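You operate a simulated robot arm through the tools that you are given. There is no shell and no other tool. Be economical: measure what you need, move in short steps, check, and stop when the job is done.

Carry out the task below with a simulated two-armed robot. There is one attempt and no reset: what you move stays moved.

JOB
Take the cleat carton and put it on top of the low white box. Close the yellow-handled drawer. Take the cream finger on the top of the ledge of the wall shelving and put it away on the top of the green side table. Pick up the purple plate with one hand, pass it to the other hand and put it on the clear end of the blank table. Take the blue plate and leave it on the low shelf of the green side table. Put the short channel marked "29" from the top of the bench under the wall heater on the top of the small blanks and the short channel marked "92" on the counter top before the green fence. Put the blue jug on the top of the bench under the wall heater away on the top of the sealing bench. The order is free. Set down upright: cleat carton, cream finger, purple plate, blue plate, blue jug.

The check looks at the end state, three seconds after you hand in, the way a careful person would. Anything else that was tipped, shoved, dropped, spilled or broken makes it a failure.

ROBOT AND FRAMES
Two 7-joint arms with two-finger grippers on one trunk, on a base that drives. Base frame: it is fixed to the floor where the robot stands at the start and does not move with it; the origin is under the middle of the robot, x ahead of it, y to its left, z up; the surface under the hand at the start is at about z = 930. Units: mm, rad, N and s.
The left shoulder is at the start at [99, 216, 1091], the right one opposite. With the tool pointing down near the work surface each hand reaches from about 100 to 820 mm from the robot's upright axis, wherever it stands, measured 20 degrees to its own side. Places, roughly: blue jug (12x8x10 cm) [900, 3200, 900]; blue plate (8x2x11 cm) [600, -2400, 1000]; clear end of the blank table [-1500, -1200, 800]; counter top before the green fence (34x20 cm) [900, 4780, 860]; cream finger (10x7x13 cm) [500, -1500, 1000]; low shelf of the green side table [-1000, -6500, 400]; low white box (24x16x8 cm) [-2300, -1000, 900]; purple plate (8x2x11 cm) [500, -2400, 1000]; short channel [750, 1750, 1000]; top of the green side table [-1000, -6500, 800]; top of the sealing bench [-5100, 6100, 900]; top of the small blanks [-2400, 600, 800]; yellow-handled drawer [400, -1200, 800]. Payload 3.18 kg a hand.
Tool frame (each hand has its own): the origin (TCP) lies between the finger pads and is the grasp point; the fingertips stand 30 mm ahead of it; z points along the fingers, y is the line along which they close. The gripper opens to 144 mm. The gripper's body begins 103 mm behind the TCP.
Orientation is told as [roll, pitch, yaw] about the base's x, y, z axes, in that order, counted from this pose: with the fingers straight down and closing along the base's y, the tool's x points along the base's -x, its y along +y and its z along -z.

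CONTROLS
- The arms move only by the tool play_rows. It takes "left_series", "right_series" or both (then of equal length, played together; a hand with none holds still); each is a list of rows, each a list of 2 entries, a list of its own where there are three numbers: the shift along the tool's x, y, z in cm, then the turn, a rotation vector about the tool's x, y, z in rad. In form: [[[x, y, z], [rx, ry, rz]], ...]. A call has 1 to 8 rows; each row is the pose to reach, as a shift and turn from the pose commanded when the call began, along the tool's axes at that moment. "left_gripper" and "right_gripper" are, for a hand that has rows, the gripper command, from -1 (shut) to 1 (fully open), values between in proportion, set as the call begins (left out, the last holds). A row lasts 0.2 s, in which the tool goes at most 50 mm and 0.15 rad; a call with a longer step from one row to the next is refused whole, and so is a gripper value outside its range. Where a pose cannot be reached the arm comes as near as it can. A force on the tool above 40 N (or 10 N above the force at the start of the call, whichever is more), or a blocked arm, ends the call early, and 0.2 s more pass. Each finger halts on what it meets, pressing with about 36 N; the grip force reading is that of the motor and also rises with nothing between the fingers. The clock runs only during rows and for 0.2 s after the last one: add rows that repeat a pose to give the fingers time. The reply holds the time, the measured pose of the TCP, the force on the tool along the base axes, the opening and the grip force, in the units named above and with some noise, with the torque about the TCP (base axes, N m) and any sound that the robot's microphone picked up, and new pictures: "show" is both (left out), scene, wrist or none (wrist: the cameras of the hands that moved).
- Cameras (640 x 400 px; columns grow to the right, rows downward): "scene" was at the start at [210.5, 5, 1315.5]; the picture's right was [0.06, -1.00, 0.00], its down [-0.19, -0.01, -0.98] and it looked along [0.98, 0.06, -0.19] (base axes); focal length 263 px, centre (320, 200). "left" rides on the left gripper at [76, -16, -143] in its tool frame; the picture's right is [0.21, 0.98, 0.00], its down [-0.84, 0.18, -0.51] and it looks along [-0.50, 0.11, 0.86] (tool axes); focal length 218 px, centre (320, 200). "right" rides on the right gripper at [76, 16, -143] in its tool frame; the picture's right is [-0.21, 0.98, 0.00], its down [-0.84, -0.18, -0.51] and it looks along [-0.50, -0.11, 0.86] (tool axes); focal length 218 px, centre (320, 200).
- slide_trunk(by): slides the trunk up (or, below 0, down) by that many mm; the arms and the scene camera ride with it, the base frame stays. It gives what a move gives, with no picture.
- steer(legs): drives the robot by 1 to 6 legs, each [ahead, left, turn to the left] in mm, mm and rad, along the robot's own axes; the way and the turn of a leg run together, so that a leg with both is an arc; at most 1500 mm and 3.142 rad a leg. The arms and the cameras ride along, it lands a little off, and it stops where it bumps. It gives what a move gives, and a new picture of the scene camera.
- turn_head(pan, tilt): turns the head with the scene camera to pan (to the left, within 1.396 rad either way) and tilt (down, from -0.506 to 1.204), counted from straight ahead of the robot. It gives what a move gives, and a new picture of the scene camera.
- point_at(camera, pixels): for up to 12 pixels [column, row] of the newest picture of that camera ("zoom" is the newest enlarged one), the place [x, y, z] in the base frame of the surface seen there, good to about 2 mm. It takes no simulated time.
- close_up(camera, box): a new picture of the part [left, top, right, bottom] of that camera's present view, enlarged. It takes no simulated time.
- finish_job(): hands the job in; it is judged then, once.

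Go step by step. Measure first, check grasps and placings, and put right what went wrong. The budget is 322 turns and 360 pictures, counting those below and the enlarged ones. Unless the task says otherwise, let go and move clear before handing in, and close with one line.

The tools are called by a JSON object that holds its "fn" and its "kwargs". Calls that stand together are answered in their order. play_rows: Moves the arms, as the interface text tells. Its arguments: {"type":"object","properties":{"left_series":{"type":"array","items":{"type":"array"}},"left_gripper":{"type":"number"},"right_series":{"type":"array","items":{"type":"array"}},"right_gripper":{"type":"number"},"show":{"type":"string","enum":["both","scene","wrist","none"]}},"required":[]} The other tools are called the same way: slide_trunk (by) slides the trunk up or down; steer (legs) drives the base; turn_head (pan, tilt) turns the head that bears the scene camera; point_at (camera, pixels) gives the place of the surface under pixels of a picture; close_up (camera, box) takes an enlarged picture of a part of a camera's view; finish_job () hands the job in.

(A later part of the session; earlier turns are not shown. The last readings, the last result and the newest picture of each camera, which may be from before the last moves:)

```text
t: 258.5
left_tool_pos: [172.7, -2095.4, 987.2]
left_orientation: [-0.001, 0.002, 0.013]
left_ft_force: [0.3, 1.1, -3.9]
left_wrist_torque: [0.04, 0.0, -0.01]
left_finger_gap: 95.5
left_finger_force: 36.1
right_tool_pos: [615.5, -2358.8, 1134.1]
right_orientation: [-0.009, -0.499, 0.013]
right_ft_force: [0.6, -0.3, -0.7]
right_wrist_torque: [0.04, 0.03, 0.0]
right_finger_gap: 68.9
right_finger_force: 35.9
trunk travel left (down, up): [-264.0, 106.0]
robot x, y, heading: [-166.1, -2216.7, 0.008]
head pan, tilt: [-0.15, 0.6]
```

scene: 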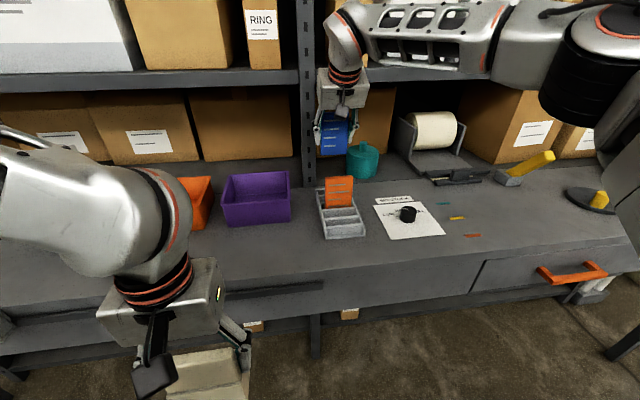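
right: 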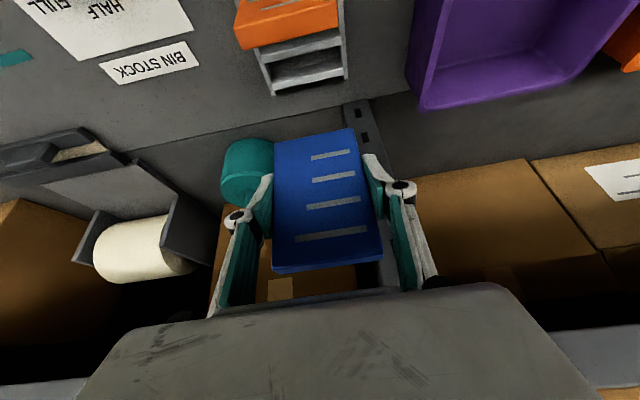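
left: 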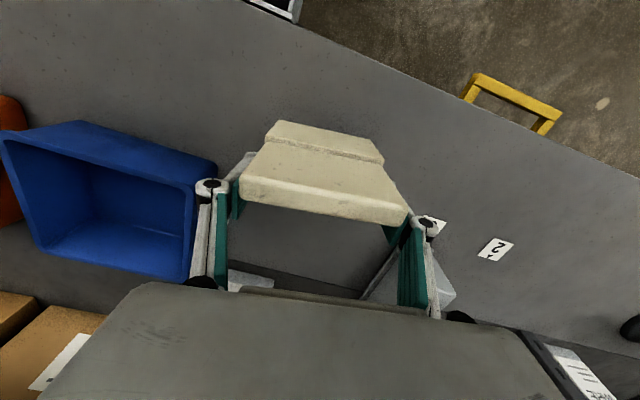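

Blue plate is held upright (bottom 56 mm below TCP). Drawing it back over the rack, then backing off and driving south toward the side table.

{"fn": "play_rows", "kwargs": {"right_series": [[[3.5, 0, -1.9], [0, 0, 0]], [[7, 0, -3.8], [0, 0, 0]], [[10.5, 0, -5.75], [0, 0, 0]], [[14, 0, -7.7], [0, 0, 0]], [[17.5, 0, -9.6], [0, 0, 0]], [[21, 0, -11.5], [0, 0, 0]]], "show": "none"}}

{"fn": "steer", "kwargs": {"legs": [[-300, 0, 0], [0, 0, -1.578], [1300, 0, 0]]}}

{"fn": "turn_head", "kwargs": {"pan": -0.1, "tilt": 0.4}}

```text
t: 259.9
left_tool_pos: [171.8, -2094.9, 985.8]
left_orientation: [-0.001, 0.001, 0.013]
left_ft_force: [0.0, 0.4, -4.1]
left_wrist_torque: [0.02, -0.04, -0.02]
left_finger_gap: 95.8
left_finger_force: 35.8
right_tool_pos: [372.2, -2361.3, 1133.8]
right_orientation: [-0.008, -0.501, 0.013]
right_ft_force: [-0.4, 0.3, -0.9]
right_wrist_torque: [-0.03, -0.01, -0.01]
right_finger_gap: 68.7
right_finger_force: 35.9
trunk travel left (down, up): [-264.0, 106.0]
robot x, y, heading: [-164.6, -2213.5, 0.005]
head pan, tilt: [-0.15, 0.6]
```

```text
t: 271.8
left_tool_pos: [-351.8, -3835.4, 986.4]
left_orientation: [-0.004, 0.001, -1.566]
left_ft_force: [-0.4, -0.5, -4.3]
left_wrist_torque: [-0.01, 0.04, 0.0]
left_finger_gap: 95.6
left_finger_force: 35.8
right_tool_pos: [-619.9, -4036.2, 1133.9]
right_orientation: [-0.007, -0.5, -1.567]
right_ft_force: [0.4, -0.2, -0.1]
right_wrist_torque: [0.02, 0.02, 0.0]
right_finger_gap: 69.0
right_finger_force: 36.1
trunk travel left (down, up): [-264.0, 106.0]
robot x, y, heading: [-468.4, -3496.6, -1.573]
head pan, tilt: [-0.15, 0.6]
```

scene: 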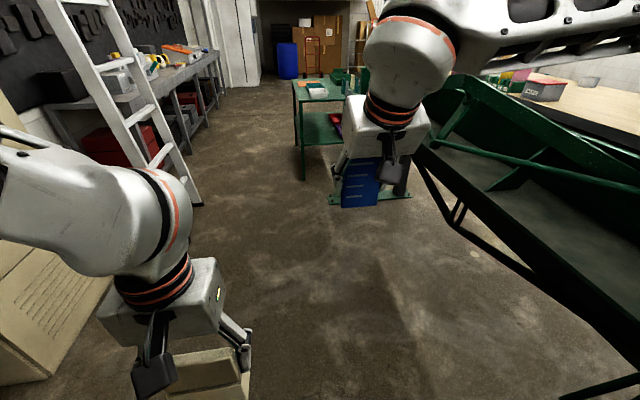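

```text
t: 272.6
left_tool_pos: [-353.4, -3834.5, 985.9]
left_orientation: [-0.002, 0.002, -1.566]
left_ft_force: [0.8, -0.2, -4.0]
left_wrist_torque: [0.0, -0.05, 0.0]
left_finger_gap: 95.7
left_finger_force: 35.4
right_tool_pos: [-620.0, -4035.9, 1134.2]
right_orientation: [-0.009, -0.499, -1.566]
right_ft_force: [-0.4, 0.3, -0.4]
right_wrist_torque: [0.05, -0.03, 0.01]
right_finger_gap: 68.6
right_finger_force: 36.6
trunk travel left (down, up): [-264.0, 106.0]
robot x, y, heading: [-472.7, -3499.4, -1.574]
head pan, tilt: [-0.099, 0.4]
```

scene: 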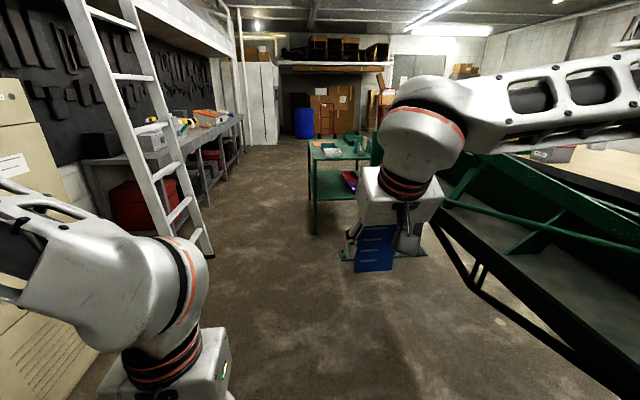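

The long green machine is on my right and a ladder on the left. Measuring the lane and the side table.

{"fn": "point_at", "kwargs": {"camera": "scene", "pixels": [[342, 255], [212, 255], [160, 215], [310, 160], [313, 230], [330, 195], [345, 195], [345, 150], [330, 145], [372, 160], [240, 140], [465, 290]]}}

{"fn": "close_up", "kwargs": {"camera": "scene", "box": [290, 120, 410, 220]}}

```text
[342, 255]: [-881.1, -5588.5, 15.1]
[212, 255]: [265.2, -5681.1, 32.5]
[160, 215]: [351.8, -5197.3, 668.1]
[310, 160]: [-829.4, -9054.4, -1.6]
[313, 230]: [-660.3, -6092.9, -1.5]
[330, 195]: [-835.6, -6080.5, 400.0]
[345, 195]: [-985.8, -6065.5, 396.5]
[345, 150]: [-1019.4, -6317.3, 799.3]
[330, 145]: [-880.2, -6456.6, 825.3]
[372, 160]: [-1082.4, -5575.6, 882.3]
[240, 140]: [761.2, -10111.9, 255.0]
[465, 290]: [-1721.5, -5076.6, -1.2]
```

```text
4.00 times, centred on (350, 170) of scene
```

zoom: 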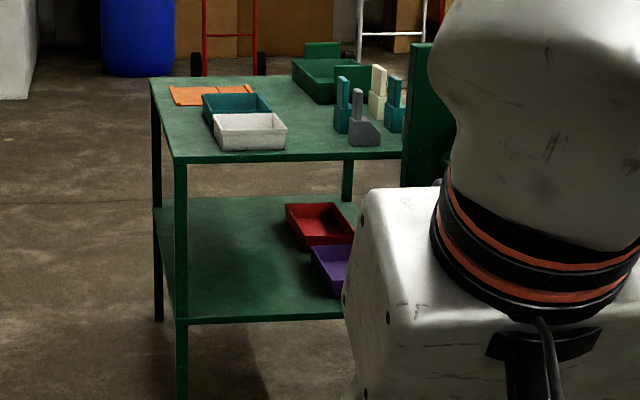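

The machine's foot reaches x=-881 north of the table, so I'll approach the table from the east. Driving south along x≈-440.

{"fn": "steer", "kwargs": {"legs": [[1500, 30, 0], [1330, 0, 0]]}}

{"fn": "turn_head", "kwargs": {"pan": 0.5, "tilt": 0.4}}

```text
refused: leg 1 is longer than a leg can be; nothing moved
```

```text
t: 273.6
left_tool_pos: [-352.6, -3835.3, 987.0]
left_orientation: [-0.002, 0.0, -1.566]
left_ft_force: [0.1, -0.6, -4.3]
left_wrist_torque: [-0.01, 0.02, -0.01]
left_finger_gap: 95.6
left_finger_force: 36.0
right_tool_pos: [-620.3, -4035.7, 1134.9]
right_orientation: [-0.009, -0.5, -1.564]
right_ft_force: [0.0, 0.1, 0.3]
right_wrist_torque: [0.03, 0.01, -0.04]
right_finger_gap: 68.7
right_finger_force: 36.3
trunk travel left (down, up): [-264.0, 106.0]
robot x, y, heading: [-469.4, -3501.3, -1.573]
head pan, tilt: [0.499, 0.4]
```

scene: 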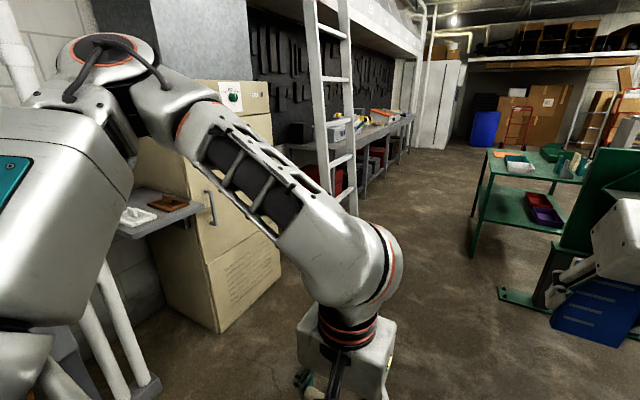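

{"fn": "point_at", "kwargs": {"camera": "scene", "pixels": [[222, 330], [280, 270], [350, 205], [370, 145], [405, 140], [500, 190], [480, 250], [520, 165], [570, 158], [490, 155], [115, 225]]}}

{"fn": "steer", "kwargs": {"legs": [[1450, 30, 0], [1330, 0, 0]]}}

```text
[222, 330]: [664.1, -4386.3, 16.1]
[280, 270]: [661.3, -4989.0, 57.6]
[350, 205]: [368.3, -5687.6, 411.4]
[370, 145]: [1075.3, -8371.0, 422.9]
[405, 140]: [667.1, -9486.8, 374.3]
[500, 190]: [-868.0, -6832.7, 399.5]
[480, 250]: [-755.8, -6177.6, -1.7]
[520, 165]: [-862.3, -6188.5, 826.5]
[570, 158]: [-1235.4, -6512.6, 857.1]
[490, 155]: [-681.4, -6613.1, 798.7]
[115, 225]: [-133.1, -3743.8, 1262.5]
```

```text
t: 284.5
left_tool_pos: [-337.5, -6041.3, 986.5]
left_orientation: [-0.002, 0.0, -1.579]
left_ft_force: [-0.1, 0.9, -3.6]
left_wrist_torque: [-0.07, 0.03, 0.0]
left_finger_gap: 95.5
left_finger_force: 35.9
right_tool_pos: [-609.9, -6235.8, 1132.9]
right_orientation: [-0.01, -0.499, -1.586]
right_ft_force: [0.3, 0.2, -0.3]
right_wrist_torque: [-0.08, 0.0, 0.0]
right_finger_gap: 68.7
right_finger_force: 35.8
trunk travel left (down, up): [-264.0, 106.0]
robot x, y, heading: [-451.1, -5702.1, -1.594]
head pan, tilt: [0.499, 0.4]
stopped in leg 2: the robot was blocked; the commanded pose is now the measured one
```

scene: 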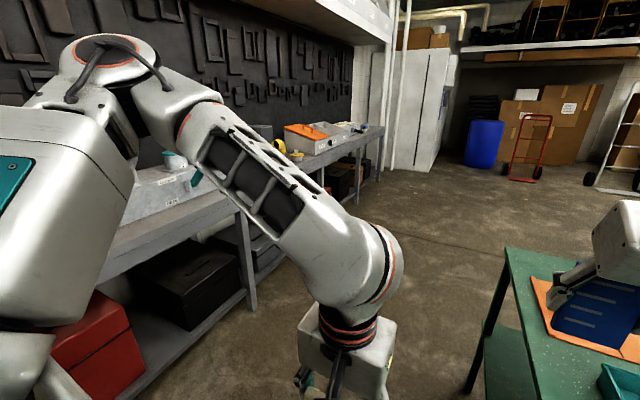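

Blocked: the base met the table's northeast corner. Backing a little, sidestepping east, then going on south.

{"fn": "steer", "kwargs": {"legs": [[-60, 0, 0.02], [0, 240, 0], [640, 0, 0]]}}

{"fn": "turn_head", "kwargs": {"pan": -0.9, "tilt": 0.6}}

```text
t: 291.0
left_tool_pos: [-86.5, -6624.5, 984.8]
left_orientation: [-0.002, 0.001, -1.554]
left_ft_force: [-0.3, -0.1, -4.3]
left_wrist_torque: [-0.01, 0.01, 0.01]
left_finger_gap: 95.6
left_finger_force: 35.8
right_tool_pos: [-353.9, -6828.2, 1132.1]
right_orientation: [-0.012, -0.496, -1.56]
right_ft_force: [-0.1, -0.6, -0.8]
right_wrist_torque: [0.0, -0.01, 0.01]
right_finger_gap: 68.6
right_finger_force: 36.7
trunk travel left (down, up): [-264.0, 106.0]
robot x, y, heading: [-208.0, -6287.4, -1.562]
head pan, tilt: [0.499, 0.4]
```

scene: 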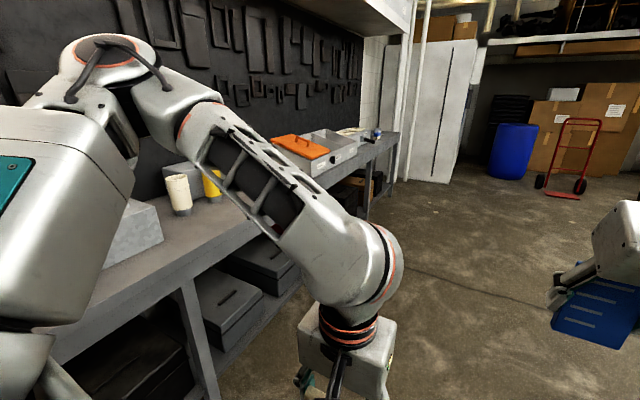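

```text
t: 292.5
left_tool_pos: [-86.2, -6624.7, 985.9]
left_orientation: [-0.003, 0.002, -1.553]
left_ft_force: [-0.3, 0.7, -3.4]
left_wrist_torque: [0.02, 0.01, -0.01]
left_finger_gap: 95.3
left_finger_force: 36.3
right_tool_pos: [-353.8, -6826.2, 1132.7]
right_orientation: [-0.009, -0.497, -1.561]
right_ft_force: [0.6, 0.2, -0.2]
right_wrist_torque: [0.01, 0.03, -0.02]
right_finger_gap: 68.8
right_finger_force: 35.7
trunk travel left (down, up): [-264.0, 106.0]
robot x, y, heading: [-208.2, -6288.7, -1.568]
head pan, tilt: [-0.901, 0.6]
```

scene: 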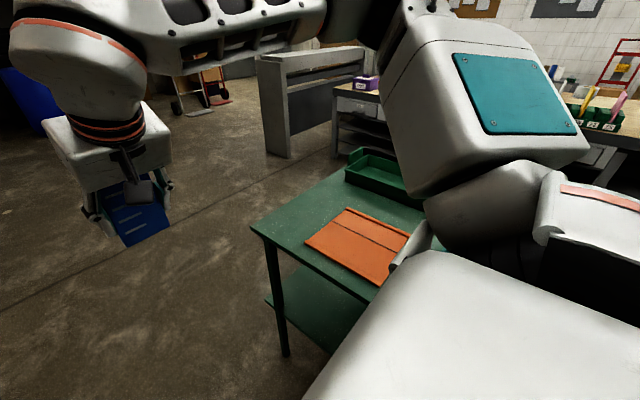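

{"fn": "point_at", "kwargs": {"camera": "scene", "pixels": [[253, 226], [345, 180], [270, 300], [320, 290], [310, 245], [385, 285], [350, 280], [345, 212]]}}

{"fn": "steer", "kwargs": {"legs": [[0, 0, -1.573]]}}

{"fn": "turn_head", "kwargs": {"pan": -0.1, "tilt": 0.65}}

```text
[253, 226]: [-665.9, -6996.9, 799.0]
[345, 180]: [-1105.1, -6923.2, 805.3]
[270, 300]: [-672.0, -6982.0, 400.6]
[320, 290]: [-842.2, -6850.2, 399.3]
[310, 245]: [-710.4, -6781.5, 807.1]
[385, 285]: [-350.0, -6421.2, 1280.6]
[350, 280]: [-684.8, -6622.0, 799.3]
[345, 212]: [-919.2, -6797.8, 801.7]
```

```text
t: 296.7
left_tool_pos: [-546.2, -6410.0, 984.4]
left_orientation: [-0.001, 0.001, -3.122]
left_ft_force: [0.0, 0.8, -4.1]
left_wrist_torque: [0.0, 0.04, 0.01]
left_finger_gap: 95.7
left_finger_force: 36.0
right_tool_pos: [-750.1, -6143.4, 1131.5]
right_orientation: [-0.012, -0.496, -3.129]
right_ft_force: [-0.4, -1.0, -0.9]
right_wrist_torque: [-0.01, 0.02, 0.01]
right_finger_gap: 68.8
right_finger_force: 36.3
trunk travel left (down, up): [-264.0, 106.0]
robot x, y, heading: [-212.7, -6288.0, -3.133]
head pan, tilt: [-0.901, 0.6]
```

scene: 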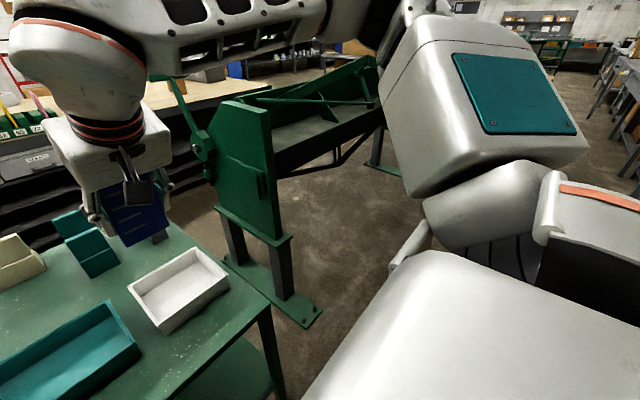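

```text
t: 297.9
left_tool_pos: [-546.3, -6410.7, 984.3]
left_orientation: [-0.002, 0.002, -3.124]
left_ft_force: [0.3, -0.9, -3.7]
left_wrist_torque: [-0.01, 0.01, 0.0]
left_finger_gap: 95.6
left_finger_force: 36.0
right_tool_pos: [-748.2, -6141.7, 1131.6]
right_orientation: [-0.01, -0.495, -3.126]
right_ft_force: [0.7, -0.8, -0.5]
right_wrist_torque: [-0.03, 0.01, 0.03]
right_finger_gap: 68.7
right_finger_force: 36.1
trunk travel left (down, up): [-264.0, 106.0]
robot x, y, heading: [-210.5, -6286.9, -3.128]
head pan, tilt: [-0.099, 0.649]
```

scene: 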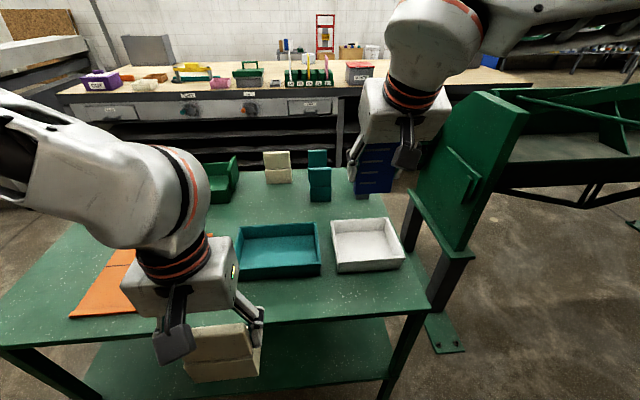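

Table-top layout is clear. Measuring free spots and bin edges for the cream finger.

{"fn": "point_at", "kwargs": {"camera": "scene", "pixels": [[240, 275], [240, 230], [318, 225], [320, 272], [135, 305], [215, 238], [285, 312], [215, 250], [275, 183], [270, 205], [330, 270], [235, 195]]}}

{"fn": "close_up", "kwargs": {"camera": "left", "box": [0, 0, 640, 400]}}

```text
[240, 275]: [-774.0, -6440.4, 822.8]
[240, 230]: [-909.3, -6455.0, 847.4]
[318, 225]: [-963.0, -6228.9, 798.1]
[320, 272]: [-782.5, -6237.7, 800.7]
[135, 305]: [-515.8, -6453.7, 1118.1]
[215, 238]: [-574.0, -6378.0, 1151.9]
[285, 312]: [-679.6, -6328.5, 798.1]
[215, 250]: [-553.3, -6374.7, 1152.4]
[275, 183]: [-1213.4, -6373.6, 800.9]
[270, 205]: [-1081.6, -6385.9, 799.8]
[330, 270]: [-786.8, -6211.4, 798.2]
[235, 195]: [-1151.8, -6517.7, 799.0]
```

```text
1.00 times, centred on (320, 200) of left (not enlarged: the box is as wide or as high as the picture)
```

zoom: 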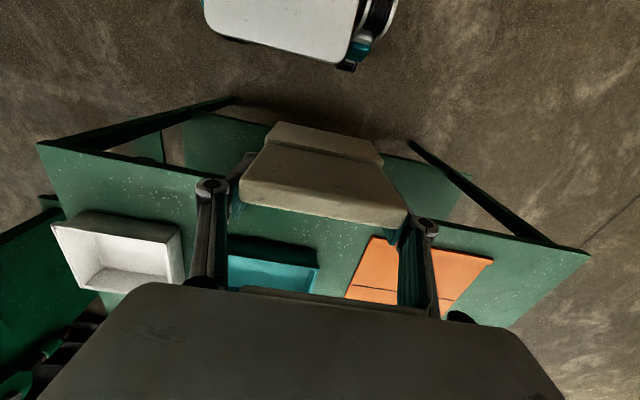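

{"fn": "point_at", "kwargs": {"camera": "left", "pixels": [[372, 238], [348, 292], [455, 250], [318, 265], [315, 285], [180, 235], [340, 240], [440, 235], [590, 255], [490, 260]]}}

```text
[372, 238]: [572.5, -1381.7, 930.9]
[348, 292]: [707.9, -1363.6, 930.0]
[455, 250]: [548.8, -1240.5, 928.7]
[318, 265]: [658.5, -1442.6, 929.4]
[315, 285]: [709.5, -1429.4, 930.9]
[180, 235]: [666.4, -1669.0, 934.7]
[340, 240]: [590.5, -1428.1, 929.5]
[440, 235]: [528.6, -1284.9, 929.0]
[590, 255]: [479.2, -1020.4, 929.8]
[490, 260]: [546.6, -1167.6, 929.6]
```

{"fn": "point_at", "kwargs": {"camera": "zoom", "pixels": [[372, 238], [348, 295], [492, 262], [318, 265], [315, 288], [180, 230], [340, 240], [440, 235], [590, 255], [235, 240]]}}

```text
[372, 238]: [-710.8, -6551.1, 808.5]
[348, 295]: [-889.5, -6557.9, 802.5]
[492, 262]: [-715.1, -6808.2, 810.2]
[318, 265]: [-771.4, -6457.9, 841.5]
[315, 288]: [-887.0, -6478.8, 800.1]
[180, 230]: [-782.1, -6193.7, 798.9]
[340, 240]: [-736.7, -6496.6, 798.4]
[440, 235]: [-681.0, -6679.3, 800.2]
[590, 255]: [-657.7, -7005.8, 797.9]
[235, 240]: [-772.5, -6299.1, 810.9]
```

Best clear spot on top is the south strip beyond the orange panel (y -6820…-6990). Sidestepping left 500 mm.

{"fn": "steer", "kwargs": {"legs": [[0, 500, -0.01]]}}

{"fn": "play_rows", "kwargs": {"left_series": [[[-4, 0, 0], [0, 0, 0]], [[-8, 0, 0], [0, 0, 0]], [[-12, 0, 0], [0, 0, 0]], [[-16, 0, 0], [0, 0, 0]], [[-20, 0, 0], [0, 0, 0]]], "show": "wrist"}}

```text
t: 302.8
left_tool_pos: [-545.0, -6914.1, 986.4]
left_orientation: [-0.001, 0.003, -3.129]
left_ft_force: [0.7, -1.3, -4.6]
left_wrist_torque: [0.01, 0.01, 0.0]
left_finger_gap: 95.7
left_finger_force: 36.1
right_tool_pos: [-744.8, -6646.5, 1130.8]
right_orientation: [-0.01, -0.496, -3.137]
right_ft_force: [0.3, 0.7, -0.4]
right_wrist_torque: [0.01, -0.05, 0.02]
right_finger_gap: 68.8
right_finger_force: 35.6
trunk travel left (down, up): [-264.0, 106.0]
robot x, y, heading: [-205.5, -6794.8, -3.141]
head pan, tilt: [-0.099, 0.649]
```

scene: 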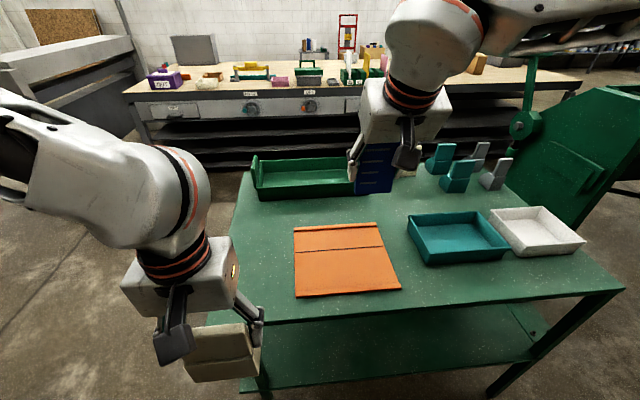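

```text
t: 304.0
left_tool_pos: [-743.4, -6917.7, 983.6]
left_orientation: [0.0, 0.005, -3.131]
left_ft_force: [-0.2, -0.9, -4.0]
left_wrist_torque: [0.0, -0.05, 0.02]
left_finger_gap: 95.7
left_finger_force: 36.1
right_tool_pos: [-746.3, -6645.9, 1130.9]
right_orientation: [-0.011, -0.495, -3.138]
right_ft_force: [-1.0, -0.7, -1.2]
right_wrist_torque: [0.02, -0.05, 0.01]
right_finger_gap: 68.7
right_finger_force: 36.0
trunk travel left (down, up): [-264.0, 106.0]
robot x, y, heading: [-208.4, -6792.7, -3.142]
head pan, tilt: [-0.099, 0.649]
```

left: 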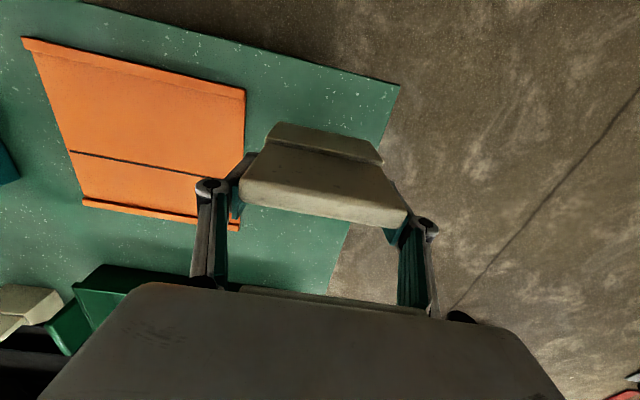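

Well over the strip; shifting 12 mm toward the middle and lowering.

{"fn": "play_rows", "kwargs": {"left_series": [[[0, -1.2, 2], [0, 0, 0]], [[0, -1.2, 4], [0, 0, 0]], [[0, -1.2, 6], [0, 0, 0]], [[0, -1.2, 8], [0, 0, 0]], [[0, -1.2, 8.8], [0, 0, 0]], [[0, -1.2, 9.2], [0, 0, 0]], [[0, -1.2, 9.6], [0, 0, 0]], [[0, -1.2, 9.9], [0, 0, 0]]], "show": "none"}}

```text
t: 305.8
left_tool_pos: [-741.1, -6904.5, 888.9]
left_orientation: [-0.003, -0.003, -3.129]
left_ft_force: [6.4, -4.8, 19.0]
left_wrist_torque: [-0.61, -0.44, 0.03]
left_finger_gap: 95.5
left_finger_force: 36.3
right_tool_pos: [-743.2, -6646.5, 1134.0]
right_orientation: [-0.01, -0.498, -3.137]
right_ft_force: [-0.7, -0.4, -0.8]
right_wrist_torque: [0.01, -0.03, 0.02]
right_finger_gap: 68.9
right_finger_force: 35.6
trunk travel left (down, up): [-264.0, 106.0]
robot x, y, heading: [-206.2, -6796.8, -3.136]
head pan, tilt: [-0.099, 0.649]
```

Contact at 889 (19 N). Easing, opening a little, and rising.

{"fn": "play_rows", "kwargs": {"left_series": [[[0, 0, -0.3], [0, 0, 0]], [[0, 0, -0.3], [0, 0, 0]], [[0, 0, -0.3], [0, 0, 0]]], "left_gripper": 0.65, "show": "none"}}

{"fn": "play_rows", "kwargs": {"left_series": [[[0, 0, -2], [0, 0, 0]], [[0, 0, -5], [0, 0, 0]], [[0, 0, -9], [0, 0, 0]], [[0, 0, -13], [0, 0, 0]], [[4, 0, -15], [0, 0, 0]], [[8, 0, -16], [0, 0, 0]], [[12, 0, -16], [0, 0, 0]], [[16, 0, -16], [0, 0, 0]]], "show": "scene"}}

```text
t: 306.6
left_tool_pos: [-743.9, -6905.5, 889.1]
left_orientation: [0.0, 0.002, -3.13]
left_ft_force: [0.3, 0.3, 0.4]
left_wrist_torque: [0.0, -0.01, -0.01]
left_finger_gap: 118.8
left_finger_force: 0.0
right_tool_pos: [-743.9, -6646.6, 1131.9]
right_orientation: [-0.01, -0.493, -3.137]
right_ft_force: [-0.7, -0.3, -0.4]
right_wrist_torque: [-0.01, 0.02, -0.01]
right_finger_gap: 68.9
right_finger_force: 34.9
trunk travel left (down, up): [-264.0, 106.0]
robot x, y, heading: [-207.1, -6796.4, -3.14]
head pan, tilt: [-0.099, 0.649]
```

```text
t: 308.4
left_tool_pos: [-582.6, -6903.1, 1050.0]
left_orientation: [-0.001, 0.002, -3.129]
left_ft_force: [0.1, 0.7, 0.3]
left_wrist_torque: [0.02, 0.04, 0.0]
left_finger_gap: 119.0
left_finger_force: 0.1
right_tool_pos: [-743.5, -6646.4, 1132.2]
right_orientation: [-0.009, -0.494, -3.138]
right_ft_force: [-0.4, 0.7, 0.0]
right_wrist_torque: [0.03, 0.0, 0.03]
right_finger_gap: 68.8
right_finger_force: 36.0
trunk travel left (down, up): [-264.0, 106.0]
robot x, y, heading: [-209.6, -6793.9, -3.143]
head pan, tilt: [-0.099, 0.649]
```

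scene: 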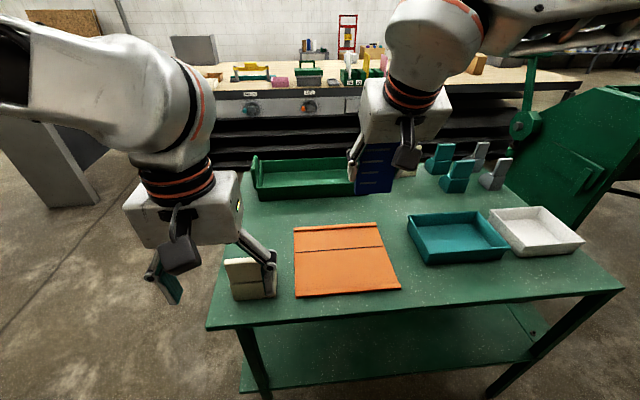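

Cream finger stands upright on the table top. For the low shelf: back up, lower the trunk fully, lower the arm outside the table, then drive in.

{"fn": "steer", "kwargs": {"legs": [[-215, 0, 0]]}}

{"fn": "slide_trunk", "kwargs": {"by": -258}}

{"fn": "play_rows", "kwargs": {"right_series": [[[1.4, 0, 3.9], [0, 0, 0]], [[2.8, 0, 7.9], [0, 0, 0]], [[4.3, 0, 11.8], [0, 0, 0]], [[5.7, 0, 15.8], [0, 0, 0]], [[7.1, 0, 19.7], [0, 0, 0]]], "show": "scene"}}

```text
t: 310.1
left_tool_pos: [-371.5, -6903.1, 1049.7]
left_orientation: [-0.001, 0.0, -3.127]
left_ft_force: [0.1, -0.2, 0.2]
left_wrist_torque: [0.01, 0.06, 0.02]
left_finger_gap: 118.6
left_finger_force: 0.0
right_tool_pos: [-532.4, -6646.1, 1131.9]
right_orientation: [-0.011, -0.495, -3.135]
right_ft_force: [0.3, 0.3, -1.2]
right_wrist_torque: [-0.01, -0.01, -0.02]
right_finger_gap: 68.8
right_finger_force: 36.6
trunk travel left (down, up): [-264.0, 106.0]
robot x, y, heading: [6.4, -6791.8, -3.141]
head pan, tilt: [-0.099, 0.649]
```

scene: 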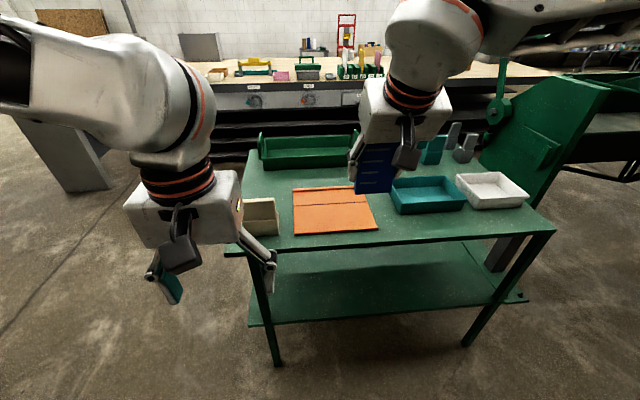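

```text
t: 311.9
left_tool_pos: [-381.1, -6905.4, 833.0]
left_orientation: [0.006, 0.027, -3.123]
left_ft_force: [-7.7, 3.2, -17.4]
left_wrist_torque: [-0.72, 0.42, 0.4]
left_finger_gap: 118.9
left_finger_force: 0.1
right_tool_pos: [-538.9, -6647.6, 912.8]
right_orientation: [-0.011, -0.454, -3.136]
right_ft_force: [0.0, 0.7, -0.8]
right_wrist_torque: [0.01, 0.0, 0.0]
right_finger_gap: 68.5
right_finger_force: 36.5
trunk travel left (down, up): [-62.0, 308.0]
robot x, y, heading: [4.4, -6795.7, -3.136]
head pan, tilt: [-0.099, 0.649]
stopped: the force on the tool passed its limit at 108 N (the readings are from after the stop); the commanded pose is now the measured one
```

```text
t: 313.1
left_tool_pos: [-378.9, -6904.3, 836.8]
left_orientation: [0.004, 0.02, -3.124]
left_ft_force: [-27.3, -0.3, -27.6]
left_wrist_torque: [-0.21, -1.49, 0.28]
left_finger_gap: 118.6
left_finger_force: 0.0
right_tool_pos: [-564.4, -6644.2, 706.5]
right_orientation: [-0.01, -0.462, -3.136]
right_ft_force: [-0.6, 0.7, -0.6]
right_wrist_torque: [0.04, -0.04, -0.01]
right_finger_gap: 68.6
right_finger_force: 35.9
trunk travel left (down, up): [-62.0, 308.0]
robot x, y, heading: [6.0, -6796.6, -3.136]
head pan, tilt: [-0.099, 0.649]
```

scene: 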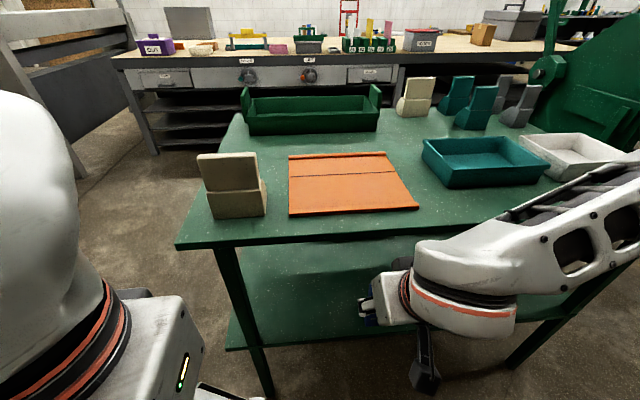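

The left hand pressed against my own body while the trunk sank (force -27 N). Moving it forward and out to the left, past the table's south end.

{"fn": "play_rows", "kwargs": {"left_series": [[[-2, 0.5, -0.5], [0, -0.02, 0]], [[-4, 3, -1], [0, -0.02, 0]], [[-6, 7, -1], [0, -0.02, 0]], [[-7, 11, -1], [0, -0.02, 0]], [[-8, 15, -1], [0, -0.02, 0]], [[-8, 18, -1], [0, -0.02, 0]], [[-8, 21, -1], [0, -0.02, 0]]], "show": "none"}}

{"fn": "slide_trunk", "kwargs": {"by": -56}}

```text
t: 314.8
left_tool_pos: [-453.9, -7116.4, 845.1]
left_orientation: [0.004, 0.002, -3.124]
left_ft_force: [-0.1, 0.0, 0.0]
left_wrist_torque: [0.03, -0.01, -0.02]
left_finger_gap: 118.9
left_finger_force: 0.1
right_tool_pos: [-562.4, -6645.0, 707.6]
right_orientation: [-0.008, -0.463, -3.134]
right_ft_force: [0.2, 0.6, -0.9]
right_wrist_torque: [0.02, -0.02, 0.02]
right_finger_gap: 68.7
right_finger_force: 36.1
trunk travel left (down, up): [-62.0, 308.0]
robot x, y, heading: [7.5, -6794.3, -3.138]
head pan, tilt: [-0.099, 0.649]
```

```text
t: 315.7
left_tool_pos: [-454.8, -7117.0, 791.1]
left_orientation: [0.005, -0.002, -3.121]
left_ft_force: [0.7, -0.4, 0.3]
left_wrist_torque: [0.0, 0.0, -0.01]
left_finger_gap: 119.1
left_finger_force: 0.1
right_tool_pos: [-562.3, -6645.8, 653.6]
right_orientation: [-0.009, -0.464, -3.134]
right_ft_force: [0.0, 0.4, 0.3]
right_wrist_torque: [0.04, 0.02, 0.03]
right_finger_gap: 68.8
right_finger_force: 35.8
trunk travel left (down, up): [-6.0, 364.0]
robot x, y, heading: [3.9, -6794.4, -3.138]
head pan, tilt: [-0.099, 0.649]
```

Free now. Lowering the right hand to z≈462 outside the table edge, restoring its pitch.

{"fn": "play_rows", "kwargs": {"right_series": [[[1.2, 0, 3.7], [0, -0.01, 0]], [[2.3, 0, 7.4], [0, -0.02, 0]], [[3.5, 0, 11], [0, -0.033, 0]], [[4.6, 0, 14.8], [0, -0.033, 0]], [[5.8, 0, 18.4], [0, -0.033, 0]], [[5.8, 0, 18.4], [0, -0.033, 0]]], "show": "both"}}

```text
t: 317.1
left_tool_pos: [-454.8, -7116.3, 790.5]
left_orientation: [0.005, 0.001, -3.122]
left_ft_force: [0.8, -0.2, 0.1]
left_wrist_torque: [0.0, -0.03, 0.02]
left_finger_gap: 118.8
left_finger_force: 0.1
right_tool_pos: [-593.3, -6645.6, 465.0]
right_orientation: [-0.016, -0.488, -3.134]
right_ft_force: [-0.8, -0.6, -0.3]
right_wrist_torque: [0.02, 0.0, -0.01]
right_finger_gap: 68.7
right_finger_force: 36.4
right hand out of reach, approached as far as the arm can: row 5, 6
trunk travel left (down, up): [-6.0, 364.0]
robot x, y, heading: [9.3, -6794.9, -3.137]
head pan, tilt: [-0.099, 0.649]
```

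scene: 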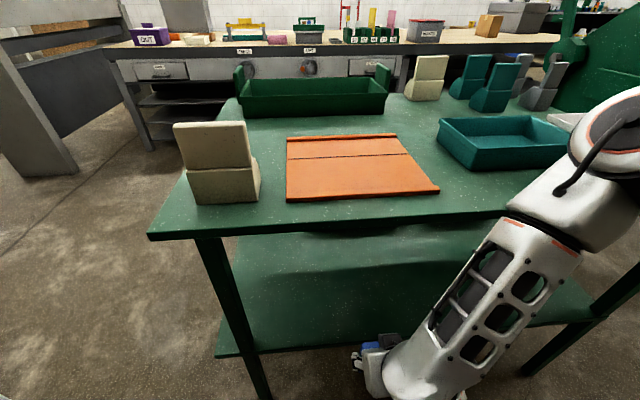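
right: 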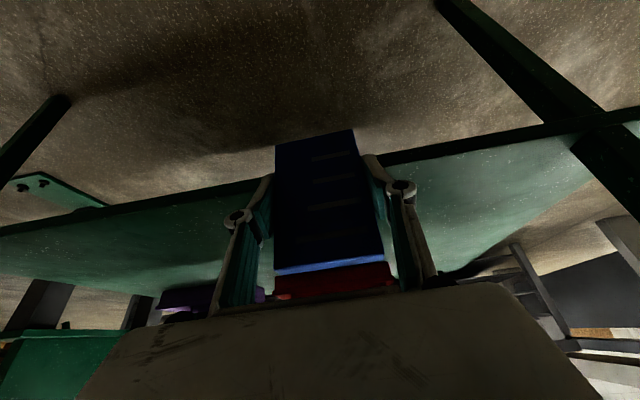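

The plate hangs at z≈409 bottom, shelf 399. Measuring the shelf's front edge and the forearm before driving in.

{"fn": "point_at", "kwargs": {"camera": "scene", "pixels": [[300, 345], [300, 335], [340, 325], [330, 228], [330, 222], [500, 230], [490, 245], [540, 225], [430, 310]]}}

{"fn": "point_at", "kwargs": {"camera": "right", "pixels": [[270, 188], [420, 150], [440, 165], [320, 270], [300, 150], [340, 140]]}}

```text
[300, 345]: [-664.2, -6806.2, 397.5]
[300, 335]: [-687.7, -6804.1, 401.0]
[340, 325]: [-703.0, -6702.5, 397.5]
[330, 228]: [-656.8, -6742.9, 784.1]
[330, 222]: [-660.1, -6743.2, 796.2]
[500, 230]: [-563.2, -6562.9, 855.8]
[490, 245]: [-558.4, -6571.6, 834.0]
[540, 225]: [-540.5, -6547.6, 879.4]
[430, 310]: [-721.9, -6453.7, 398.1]
```

```text
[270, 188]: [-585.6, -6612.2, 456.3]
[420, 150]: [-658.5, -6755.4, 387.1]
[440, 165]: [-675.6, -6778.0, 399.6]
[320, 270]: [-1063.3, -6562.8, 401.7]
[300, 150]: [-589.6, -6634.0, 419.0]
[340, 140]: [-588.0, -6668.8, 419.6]
```

The forearm stands ~95 mm from the table edge at z≈830, which limits how far I can drive in. Sampling its front contour more closely.

{"fn": "point_at", "kwargs": {"camera": "scene", "pixels": [[512, 207], [530, 195], [560, 170], [505, 222], [497, 235], [480, 258], [462, 285], [440, 308], [415, 335], [395, 365], [370, 365], [590, 140]]}}

```text
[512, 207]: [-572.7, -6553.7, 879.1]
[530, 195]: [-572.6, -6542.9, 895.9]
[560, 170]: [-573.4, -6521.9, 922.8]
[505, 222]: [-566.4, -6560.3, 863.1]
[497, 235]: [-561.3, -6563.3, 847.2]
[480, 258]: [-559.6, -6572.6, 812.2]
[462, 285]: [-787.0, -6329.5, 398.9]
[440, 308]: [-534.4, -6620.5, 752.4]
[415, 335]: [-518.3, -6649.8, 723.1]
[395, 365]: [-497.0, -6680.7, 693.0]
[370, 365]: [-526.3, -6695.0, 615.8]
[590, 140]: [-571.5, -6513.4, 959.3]
```

The forearm leans forward because the hand is too close to me. Extending the hand forward (instead of driving) should straighten it away from the table edge; trying +60 mm first.

{"fn": "play_rows", "kwargs": {"right_series": [[[-1.8, 0, 0.8], [0, 0, 0]], [[-3.6, 0, 1.6], [0, 0, 0]], [[-5.4, 0, 2.4], [0, 0, 0]], [[-5.4, 0, 2.4], [0, 0, 0]]], "show": "scene"}}

```text
t: 318.1
left_tool_pos: [-456.7, -7116.6, 791.4]
left_orientation: [0.005, 0.002, -3.121]
left_ft_force: [0.1, 0.7, 0.0]
left_wrist_torque: [-0.02, 0.01, 0.0]
left_finger_gap: 119.0
left_finger_force: 0.0
right_tool_pos: [-652.8, -6646.7, 467.5]
right_orientation: [-0.007, -0.494, -3.135]
right_ft_force: [0.3, -0.3, -0.8]
right_wrist_torque: [0.01, 0.0, -0.03]
right_finger_gap: 68.7
right_finger_force: 35.8
trunk travel left (down, up): [-6.0, 364.0]
robot x, y, heading: [8.4, -6797.6, -3.137]
head pan, tilt: [-0.099, 0.649]
```

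scene: 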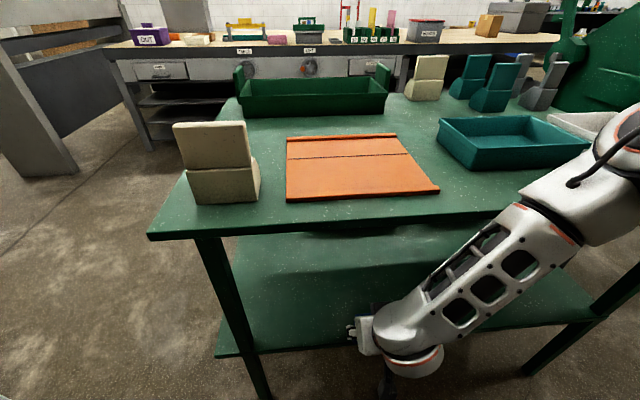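

{"fn": "point_at", "kwargs": {"camera": "scene", "pixels": [[505, 215], [490, 225], [475, 245], [450, 262], [425, 290], [400, 300], [375, 325], [530, 205], [570, 180]]}}

```text
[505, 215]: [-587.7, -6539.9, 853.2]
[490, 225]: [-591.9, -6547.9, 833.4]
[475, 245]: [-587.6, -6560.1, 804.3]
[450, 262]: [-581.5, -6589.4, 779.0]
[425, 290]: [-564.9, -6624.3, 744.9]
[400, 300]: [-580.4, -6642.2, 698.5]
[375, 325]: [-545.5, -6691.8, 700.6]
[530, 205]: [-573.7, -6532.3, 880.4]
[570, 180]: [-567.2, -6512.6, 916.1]
```

Forearm moves only half as much as the hand. Extending 55 mm more.

{"fn": "play_rows", "kwargs": {"right_series": [[[-1.7, 0, 0.85], [0, 0, 0]], [[-3.4, 0, 1.7], [0, 0, 0]], [[-4.9, 0, 2.6], [0, 0, 0]], [[-4.9, 0, 2.6], [0, 0, 0]]], "show": "both"}}

```text
t: 319.1
left_tool_pos: [-456.2, -7116.9, 791.1]
left_orientation: [0.007, 0.002, -3.122]
left_ft_force: [-1.1, 1.2, -0.1]
left_wrist_torque: [-0.03, 0.0, 0.01]
left_finger_gap: 118.6
left_finger_force: 0.0
right_tool_pos: [-708.5, -6646.5, 467.6]
right_orientation: [-0.011, -0.494, -3.134]
right_ft_force: [0.1, 0.3, 0.2]
right_wrist_torque: [-0.02, 0.01, 0.02]
right_finger_gap: 68.9
right_finger_force: 36.1
trunk travel left (down, up): [-6.0, 364.0]
robot x, y, heading: [10.8, -6792.6, -3.14]
head pan, tilt: [-0.099, 0.649]
```

scene: 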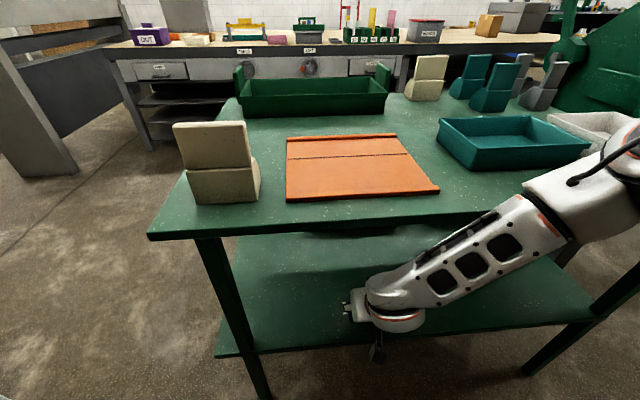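
right: 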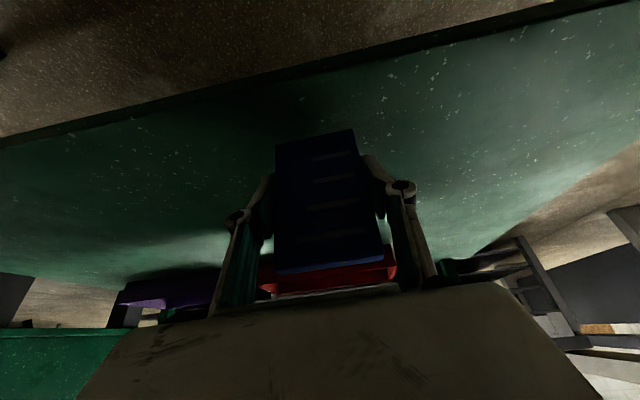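

Plate is over the shelf. Lowering gently to contact.

{"fn": "play_rows", "kwargs": {"right_series": [[[0.19, 0, 0.35], [0, 0, 0]], [[0.38, 0, 0.7], [0, 0, 0]], [[0.52, 0, 0.97], [0, 0, 0]], [[0.66, 0, 1.23], [0, 0, 0]], [[0.76, 0, 1.4], [0, 0, 0]]], "show": "none"}}

```text
t: 320.3
left_tool_pos: [-454.8, -7116.3, 793.4]
left_orientation: [0.006, -0.002, -3.124]
left_ft_force: [0.6, -0.3, 1.0]
left_wrist_torque: [-0.02, -0.01, -0.02]
left_finger_gap: 118.7
left_finger_force: 0.1
right_tool_pos: [-709.0, -6645.6, 457.2]
right_orientation: [-0.01, -0.501, -3.135]
right_ft_force: [4.1, 4.5, 20.1]
right_wrist_torque: [-0.26, -0.22, 0.08]
right_finger_gap: 68.9
right_finger_force: 36.4
trunk travel left (down, up): [-6.0, 364.0]
robot x, y, heading: [3.6, -6795.4, -3.138]
head pan, tilt: [-0.099, 0.649]
```

Contact at 457 with pitch equal to the pick. Easing up and opening slightly.

{"fn": "play_rows", "kwargs": {"right_series": [[[-0.14, 0, -0.26], [0, 0, 0]], [[-0.14, 0, -0.26], [0, 0, 0]]], "show": "none"}}

{"fn": "play_rows", "kwargs": {"right_series": [[[0, 0, 0], [0, 0, 0]], [[0, 0, 0], [0, 0, 0]], [[0, 0, 0], [0, 0, 0]]], "right_gripper": 0.3, "show": "wrist"}}

```text
t: 320.9
left_tool_pos: [-456.3, -7117.6, 790.4]
left_orientation: [0.006, 0.002, -3.123]
left_ft_force: [-0.5, -0.1, -0.6]
left_wrist_torque: [0.0, -0.03, -0.01]
left_finger_gap: 118.8
left_finger_force: 0.1
right_tool_pos: [-708.9, -6645.3, 455.8]
right_orientation: [-0.009, -0.494, -3.132]
right_ft_force: [-3.8, -0.5, 9.4]
right_wrist_torque: [-0.29, 0.28, -0.07]
right_finger_gap: 68.4
right_finger_force: 36.3
trunk travel left (down, up): [-6.0, 364.0]
robot x, y, heading: [3.6, -6790.2, -3.14]
head pan, tilt: [-0.099, 0.649]
```

```text
t: 321.7
left_tool_pos: [-456.4, -7116.2, 789.7]
left_orientation: [0.006, 0.001, -3.123]
left_ft_force: [-0.4, -0.5, -0.2]
left_wrist_torque: [0.0, -0.01, -0.02]
left_finger_gap: 118.7
left_finger_force: 0.1
right_tool_pos: [-706.5, -6644.8, 456.0]
right_orientation: [-0.011, -0.494, -3.137]
right_ft_force: [-0.5, 0.0, -0.6]
right_wrist_torque: [0.02, -0.02, 0.0]
right_finger_gap: 93.4
right_finger_force: 0.1
trunk travel left (down, up): [-6.0, 364.0]
robot x, y, heading: [4.6, -6791.8, -3.137]
head pan, tilt: [-0.099, 0.649]
```

right: 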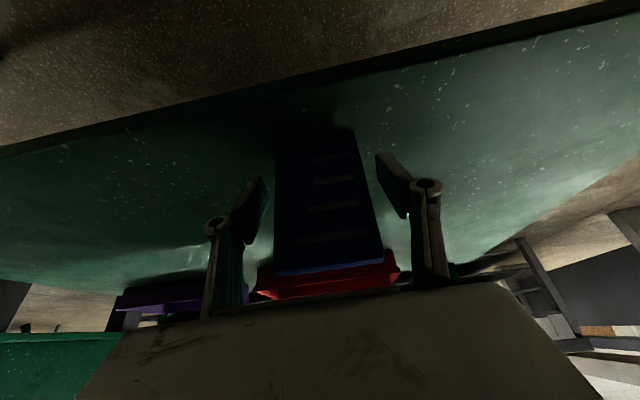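

Released and standing. Drawing the hand straight back out.

{"fn": "play_rows", "kwargs": {"right_series": [[[2.5, 0, -1.3], [0, 0, 0]], [[5, 0, -2.7], [0, 0, 0]], [[7.5, 0, -4.1], [0, 0, 0]], [[10, 0, -5.5], [0, 0, 0]], [[11, 0, -7.5], [0, 0, 0]]], "show": "both"}}

```text
t: 322.9
left_tool_pos: [-456.4, -7116.3, 791.7]
left_orientation: [0.004, 0.002, -3.122]
left_ft_force: [-0.4, 0.3, 0.3]
left_wrist_torque: [0.05, 0.03, 0.04]
left_finger_gap: 118.9
left_finger_force: 0.1
right_tool_pos: [-580.4, -6650.3, 473.9]
right_orientation: [-0.015, -0.491, -3.134]
right_ft_force: [-0.2, 0.6, 0.8]
right_wrist_torque: [0.01, 0.01, -0.01]
right_finger_gap: 93.5
right_finger_force: 0.0
right hand out of reach, approached as far as the arm can: row 5
trunk travel left (down, up): [-6.0, 364.0]
robot x, y, heading: [7.6, -6795.3, -3.137]
head pan, tilt: [-0.099, 0.649]
```

scene: 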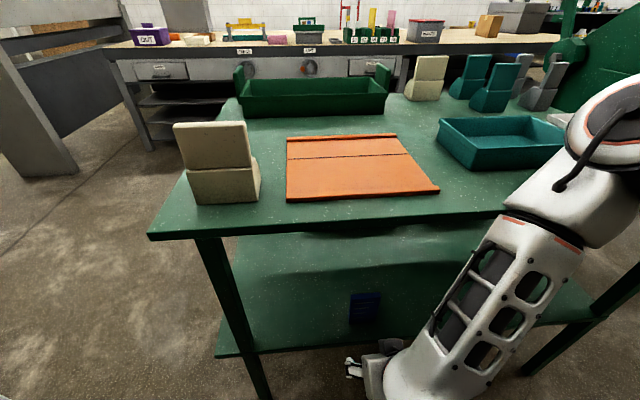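
right: 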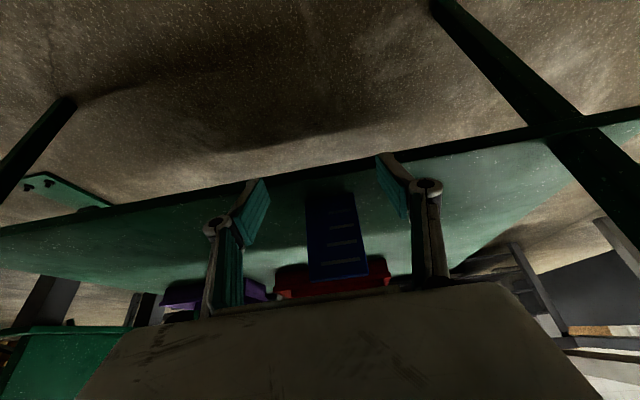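

Both items are in place at the green table. Raising the trunk and tucking the arms before driving off.

{"fn": "steer", "kwargs": {"legs": [[-50, 0, 0]]}}

{"fn": "slide_trunk", "kwargs": {"by": 320}}

{"fn": "play_rows", "kwargs": {"right_series": [[[-0.5, 0, -3], [0, 0.1, 0]], [[-1, 0, -6], [0, 0.2, 0]], [[-1.5, 0, -9], [0, 0.3, 0]], [[-2, 0, -12], [0, 0.4, 0]], [[-2.5, 0, -15], [0, 0.49, 0]], [[-3, 0, -19], [0, 0.49, 0]], [[-4, 0, -23], [0, 0.49, 0]], [[-5, 0, -27], [0, 0.49, 0]]], "left_series": [[[0, -2, 0], [0, 0, 0]], [[0, -4, 0], [0, 0, 0]], [[0, -6, 0], [0, 0, 0]], [[0, -8, 0], [0, 0, 0]], [[0, -10, 0], [0, 0, 0]], [[0, -12, 0], [0, 0, 0]], [[0, -12, 0], [0, 0, 0]], [[0, -12, 0], [0, 0, 0]]], "right_gripper": 1, "show": "none"}}

```text
t: 323.9
left_tool_pos: [-404.8, -7117.4, 791.9]
left_orientation: [0.006, 0.001, -3.123]
left_ft_force: [0.9, -0.5, -0.1]
left_wrist_torque: [0.0, 0.04, 0.0]
left_finger_gap: 118.7
left_finger_force: 0.0
right_tool_pos: [-530.5, -6650.5, 474.9]
right_orientation: [-0.014, -0.488, -3.135]
right_ft_force: [0.4, -0.1, 0.8]
right_wrist_torque: [-0.02, -0.02, 0.01]
right_finger_gap: 93.5
right_finger_force: 0.1
trunk travel left (down, up): [-6.0, 364.0]
robot x, y, heading: [56.9, -6793.7, -3.139]
head pan, tilt: [-0.099, 0.649]
```

scene: 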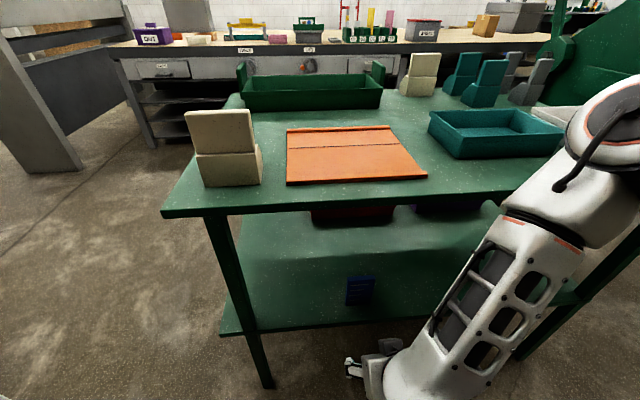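

```text
t: 327.0
left_tool_pos: [-405.4, -7117.2, 1111.5]
left_orientation: [0.005, 0.002, -3.121]
left_ft_force: [-0.1, 0.4, 0.2]
left_wrist_torque: [-0.01, 0.03, -0.01]
left_finger_gap: 118.8
left_finger_force: 0.0
right_tool_pos: [-530.3, -6650.1, 793.7]
right_orientation: [-0.015, -0.489, -3.134]
right_ft_force: [0.2, -0.1, 0.7]
right_wrist_torque: [0.03, 0.01, 0.0]
right_finger_gap: 93.6
right_finger_force: 0.1
trunk travel left (down, up): [-326.0, 44.0]
robot x, y, heading: [59.5, -6792.6, -3.134]
head pan, tilt: [-0.099, 0.649]
```

```text
t: 328.8
left_tool_pos: [-408.5, -6997.1, 1109.4]
left_orientation: [0.005, -0.001, -3.124]
left_ft_force: [0.8, 0.3, 0.1]
left_wrist_torque: [0.01, 0.04, -0.01]
left_finger_gap: 119.1
left_finger_force: 0.1
right_tool_pos: [-447.3, -6654.7, 1057.5]
right_orientation: [-0.012, 0.002, -3.139]
right_ft_force: [0.2, -0.4, 0.0]
right_wrist_torque: [-0.02, 0.07, 0.01]
right_finger_gap: 144.1
right_finger_force: 0.1
trunk travel left (down, up): [-326.0, 44.0]
robot x, y, heading: [55.2, -6795.7, -3.134]
head pan, tilt: [-0.099, 0.649]
```

Driving out the way I came: forward over the table edge, north, turn to +y, and along the lane.

{"fn": "steer", "kwargs": {"legs": [[260, 0, 0], [0, -500, 0], [0, 0, -1.578], [650, 0, 0], [0, 240, 0], [1450, 0, 0]]}}

{"fn": "turn_head", "kwargs": {"pan": 0, "tilt": 0.4}}

```text
t: 351.2
left_tool_pos: [-738.0, -3763.8, 1109.5]
left_orientation: [0.006, 0.002, 1.631]
left_ft_force: [0.1, -0.5, -0.3]
left_wrist_torque: [-0.01, -0.01, -0.01]
left_finger_gap: 118.8
left_finger_force: 0.1
right_tool_pos: [-397.8, -3710.1, 1057.8]
right_orientation: [-0.013, 0.001, 1.613]
right_ft_force: [-0.1, 0.6, -0.9]
right_wrist_torque: [0.02, 0.0, 0.02]
right_finger_gap: 144.0
right_finger_force: 0.0
trunk travel left (down, up): [-326.0, 44.0]
robot x, y, heading: [-515.5, -4222.0, 1.618]
head pan, tilt: [-0.099, 0.649]
```

scene: 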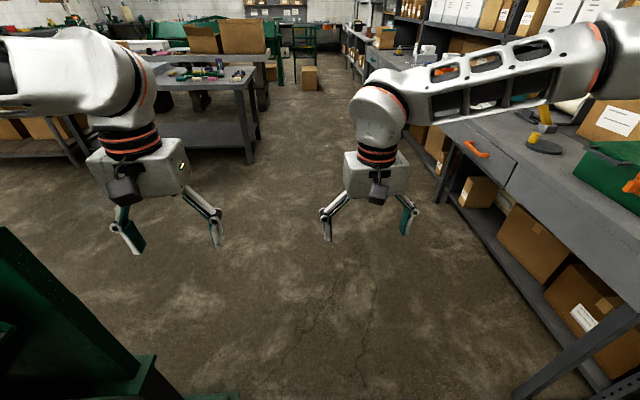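

```text
t: 352.0
left_tool_pos: [-738.8, -3764.3, 1110.0]
left_orientation: [0.006, 0.002, 1.632]
left_ft_force: [-0.2, -1.2, -0.5]
left_wrist_torque: [0.0, 0.0, -0.07]
left_finger_gap: 118.8
left_finger_force: 0.1
right_tool_pos: [-397.1, -3709.7, 1058.2]
right_orientation: [-0.012, 0.002, 1.614]
right_ft_force: [-0.1, 0.5, 0.7]
right_wrist_torque: [0.01, 0.01, 0.02]
right_finger_gap: 144.0
right_finger_force: 0.0
trunk travel left (down, up): [-326.0, 44.0]
robot x, y, heading: [-518.0, -4219.2, 1.619]
head pan, tilt: [0.0, 0.4]
```

scene: 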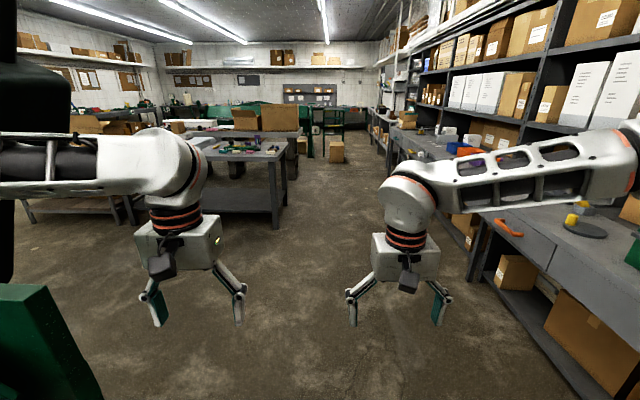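

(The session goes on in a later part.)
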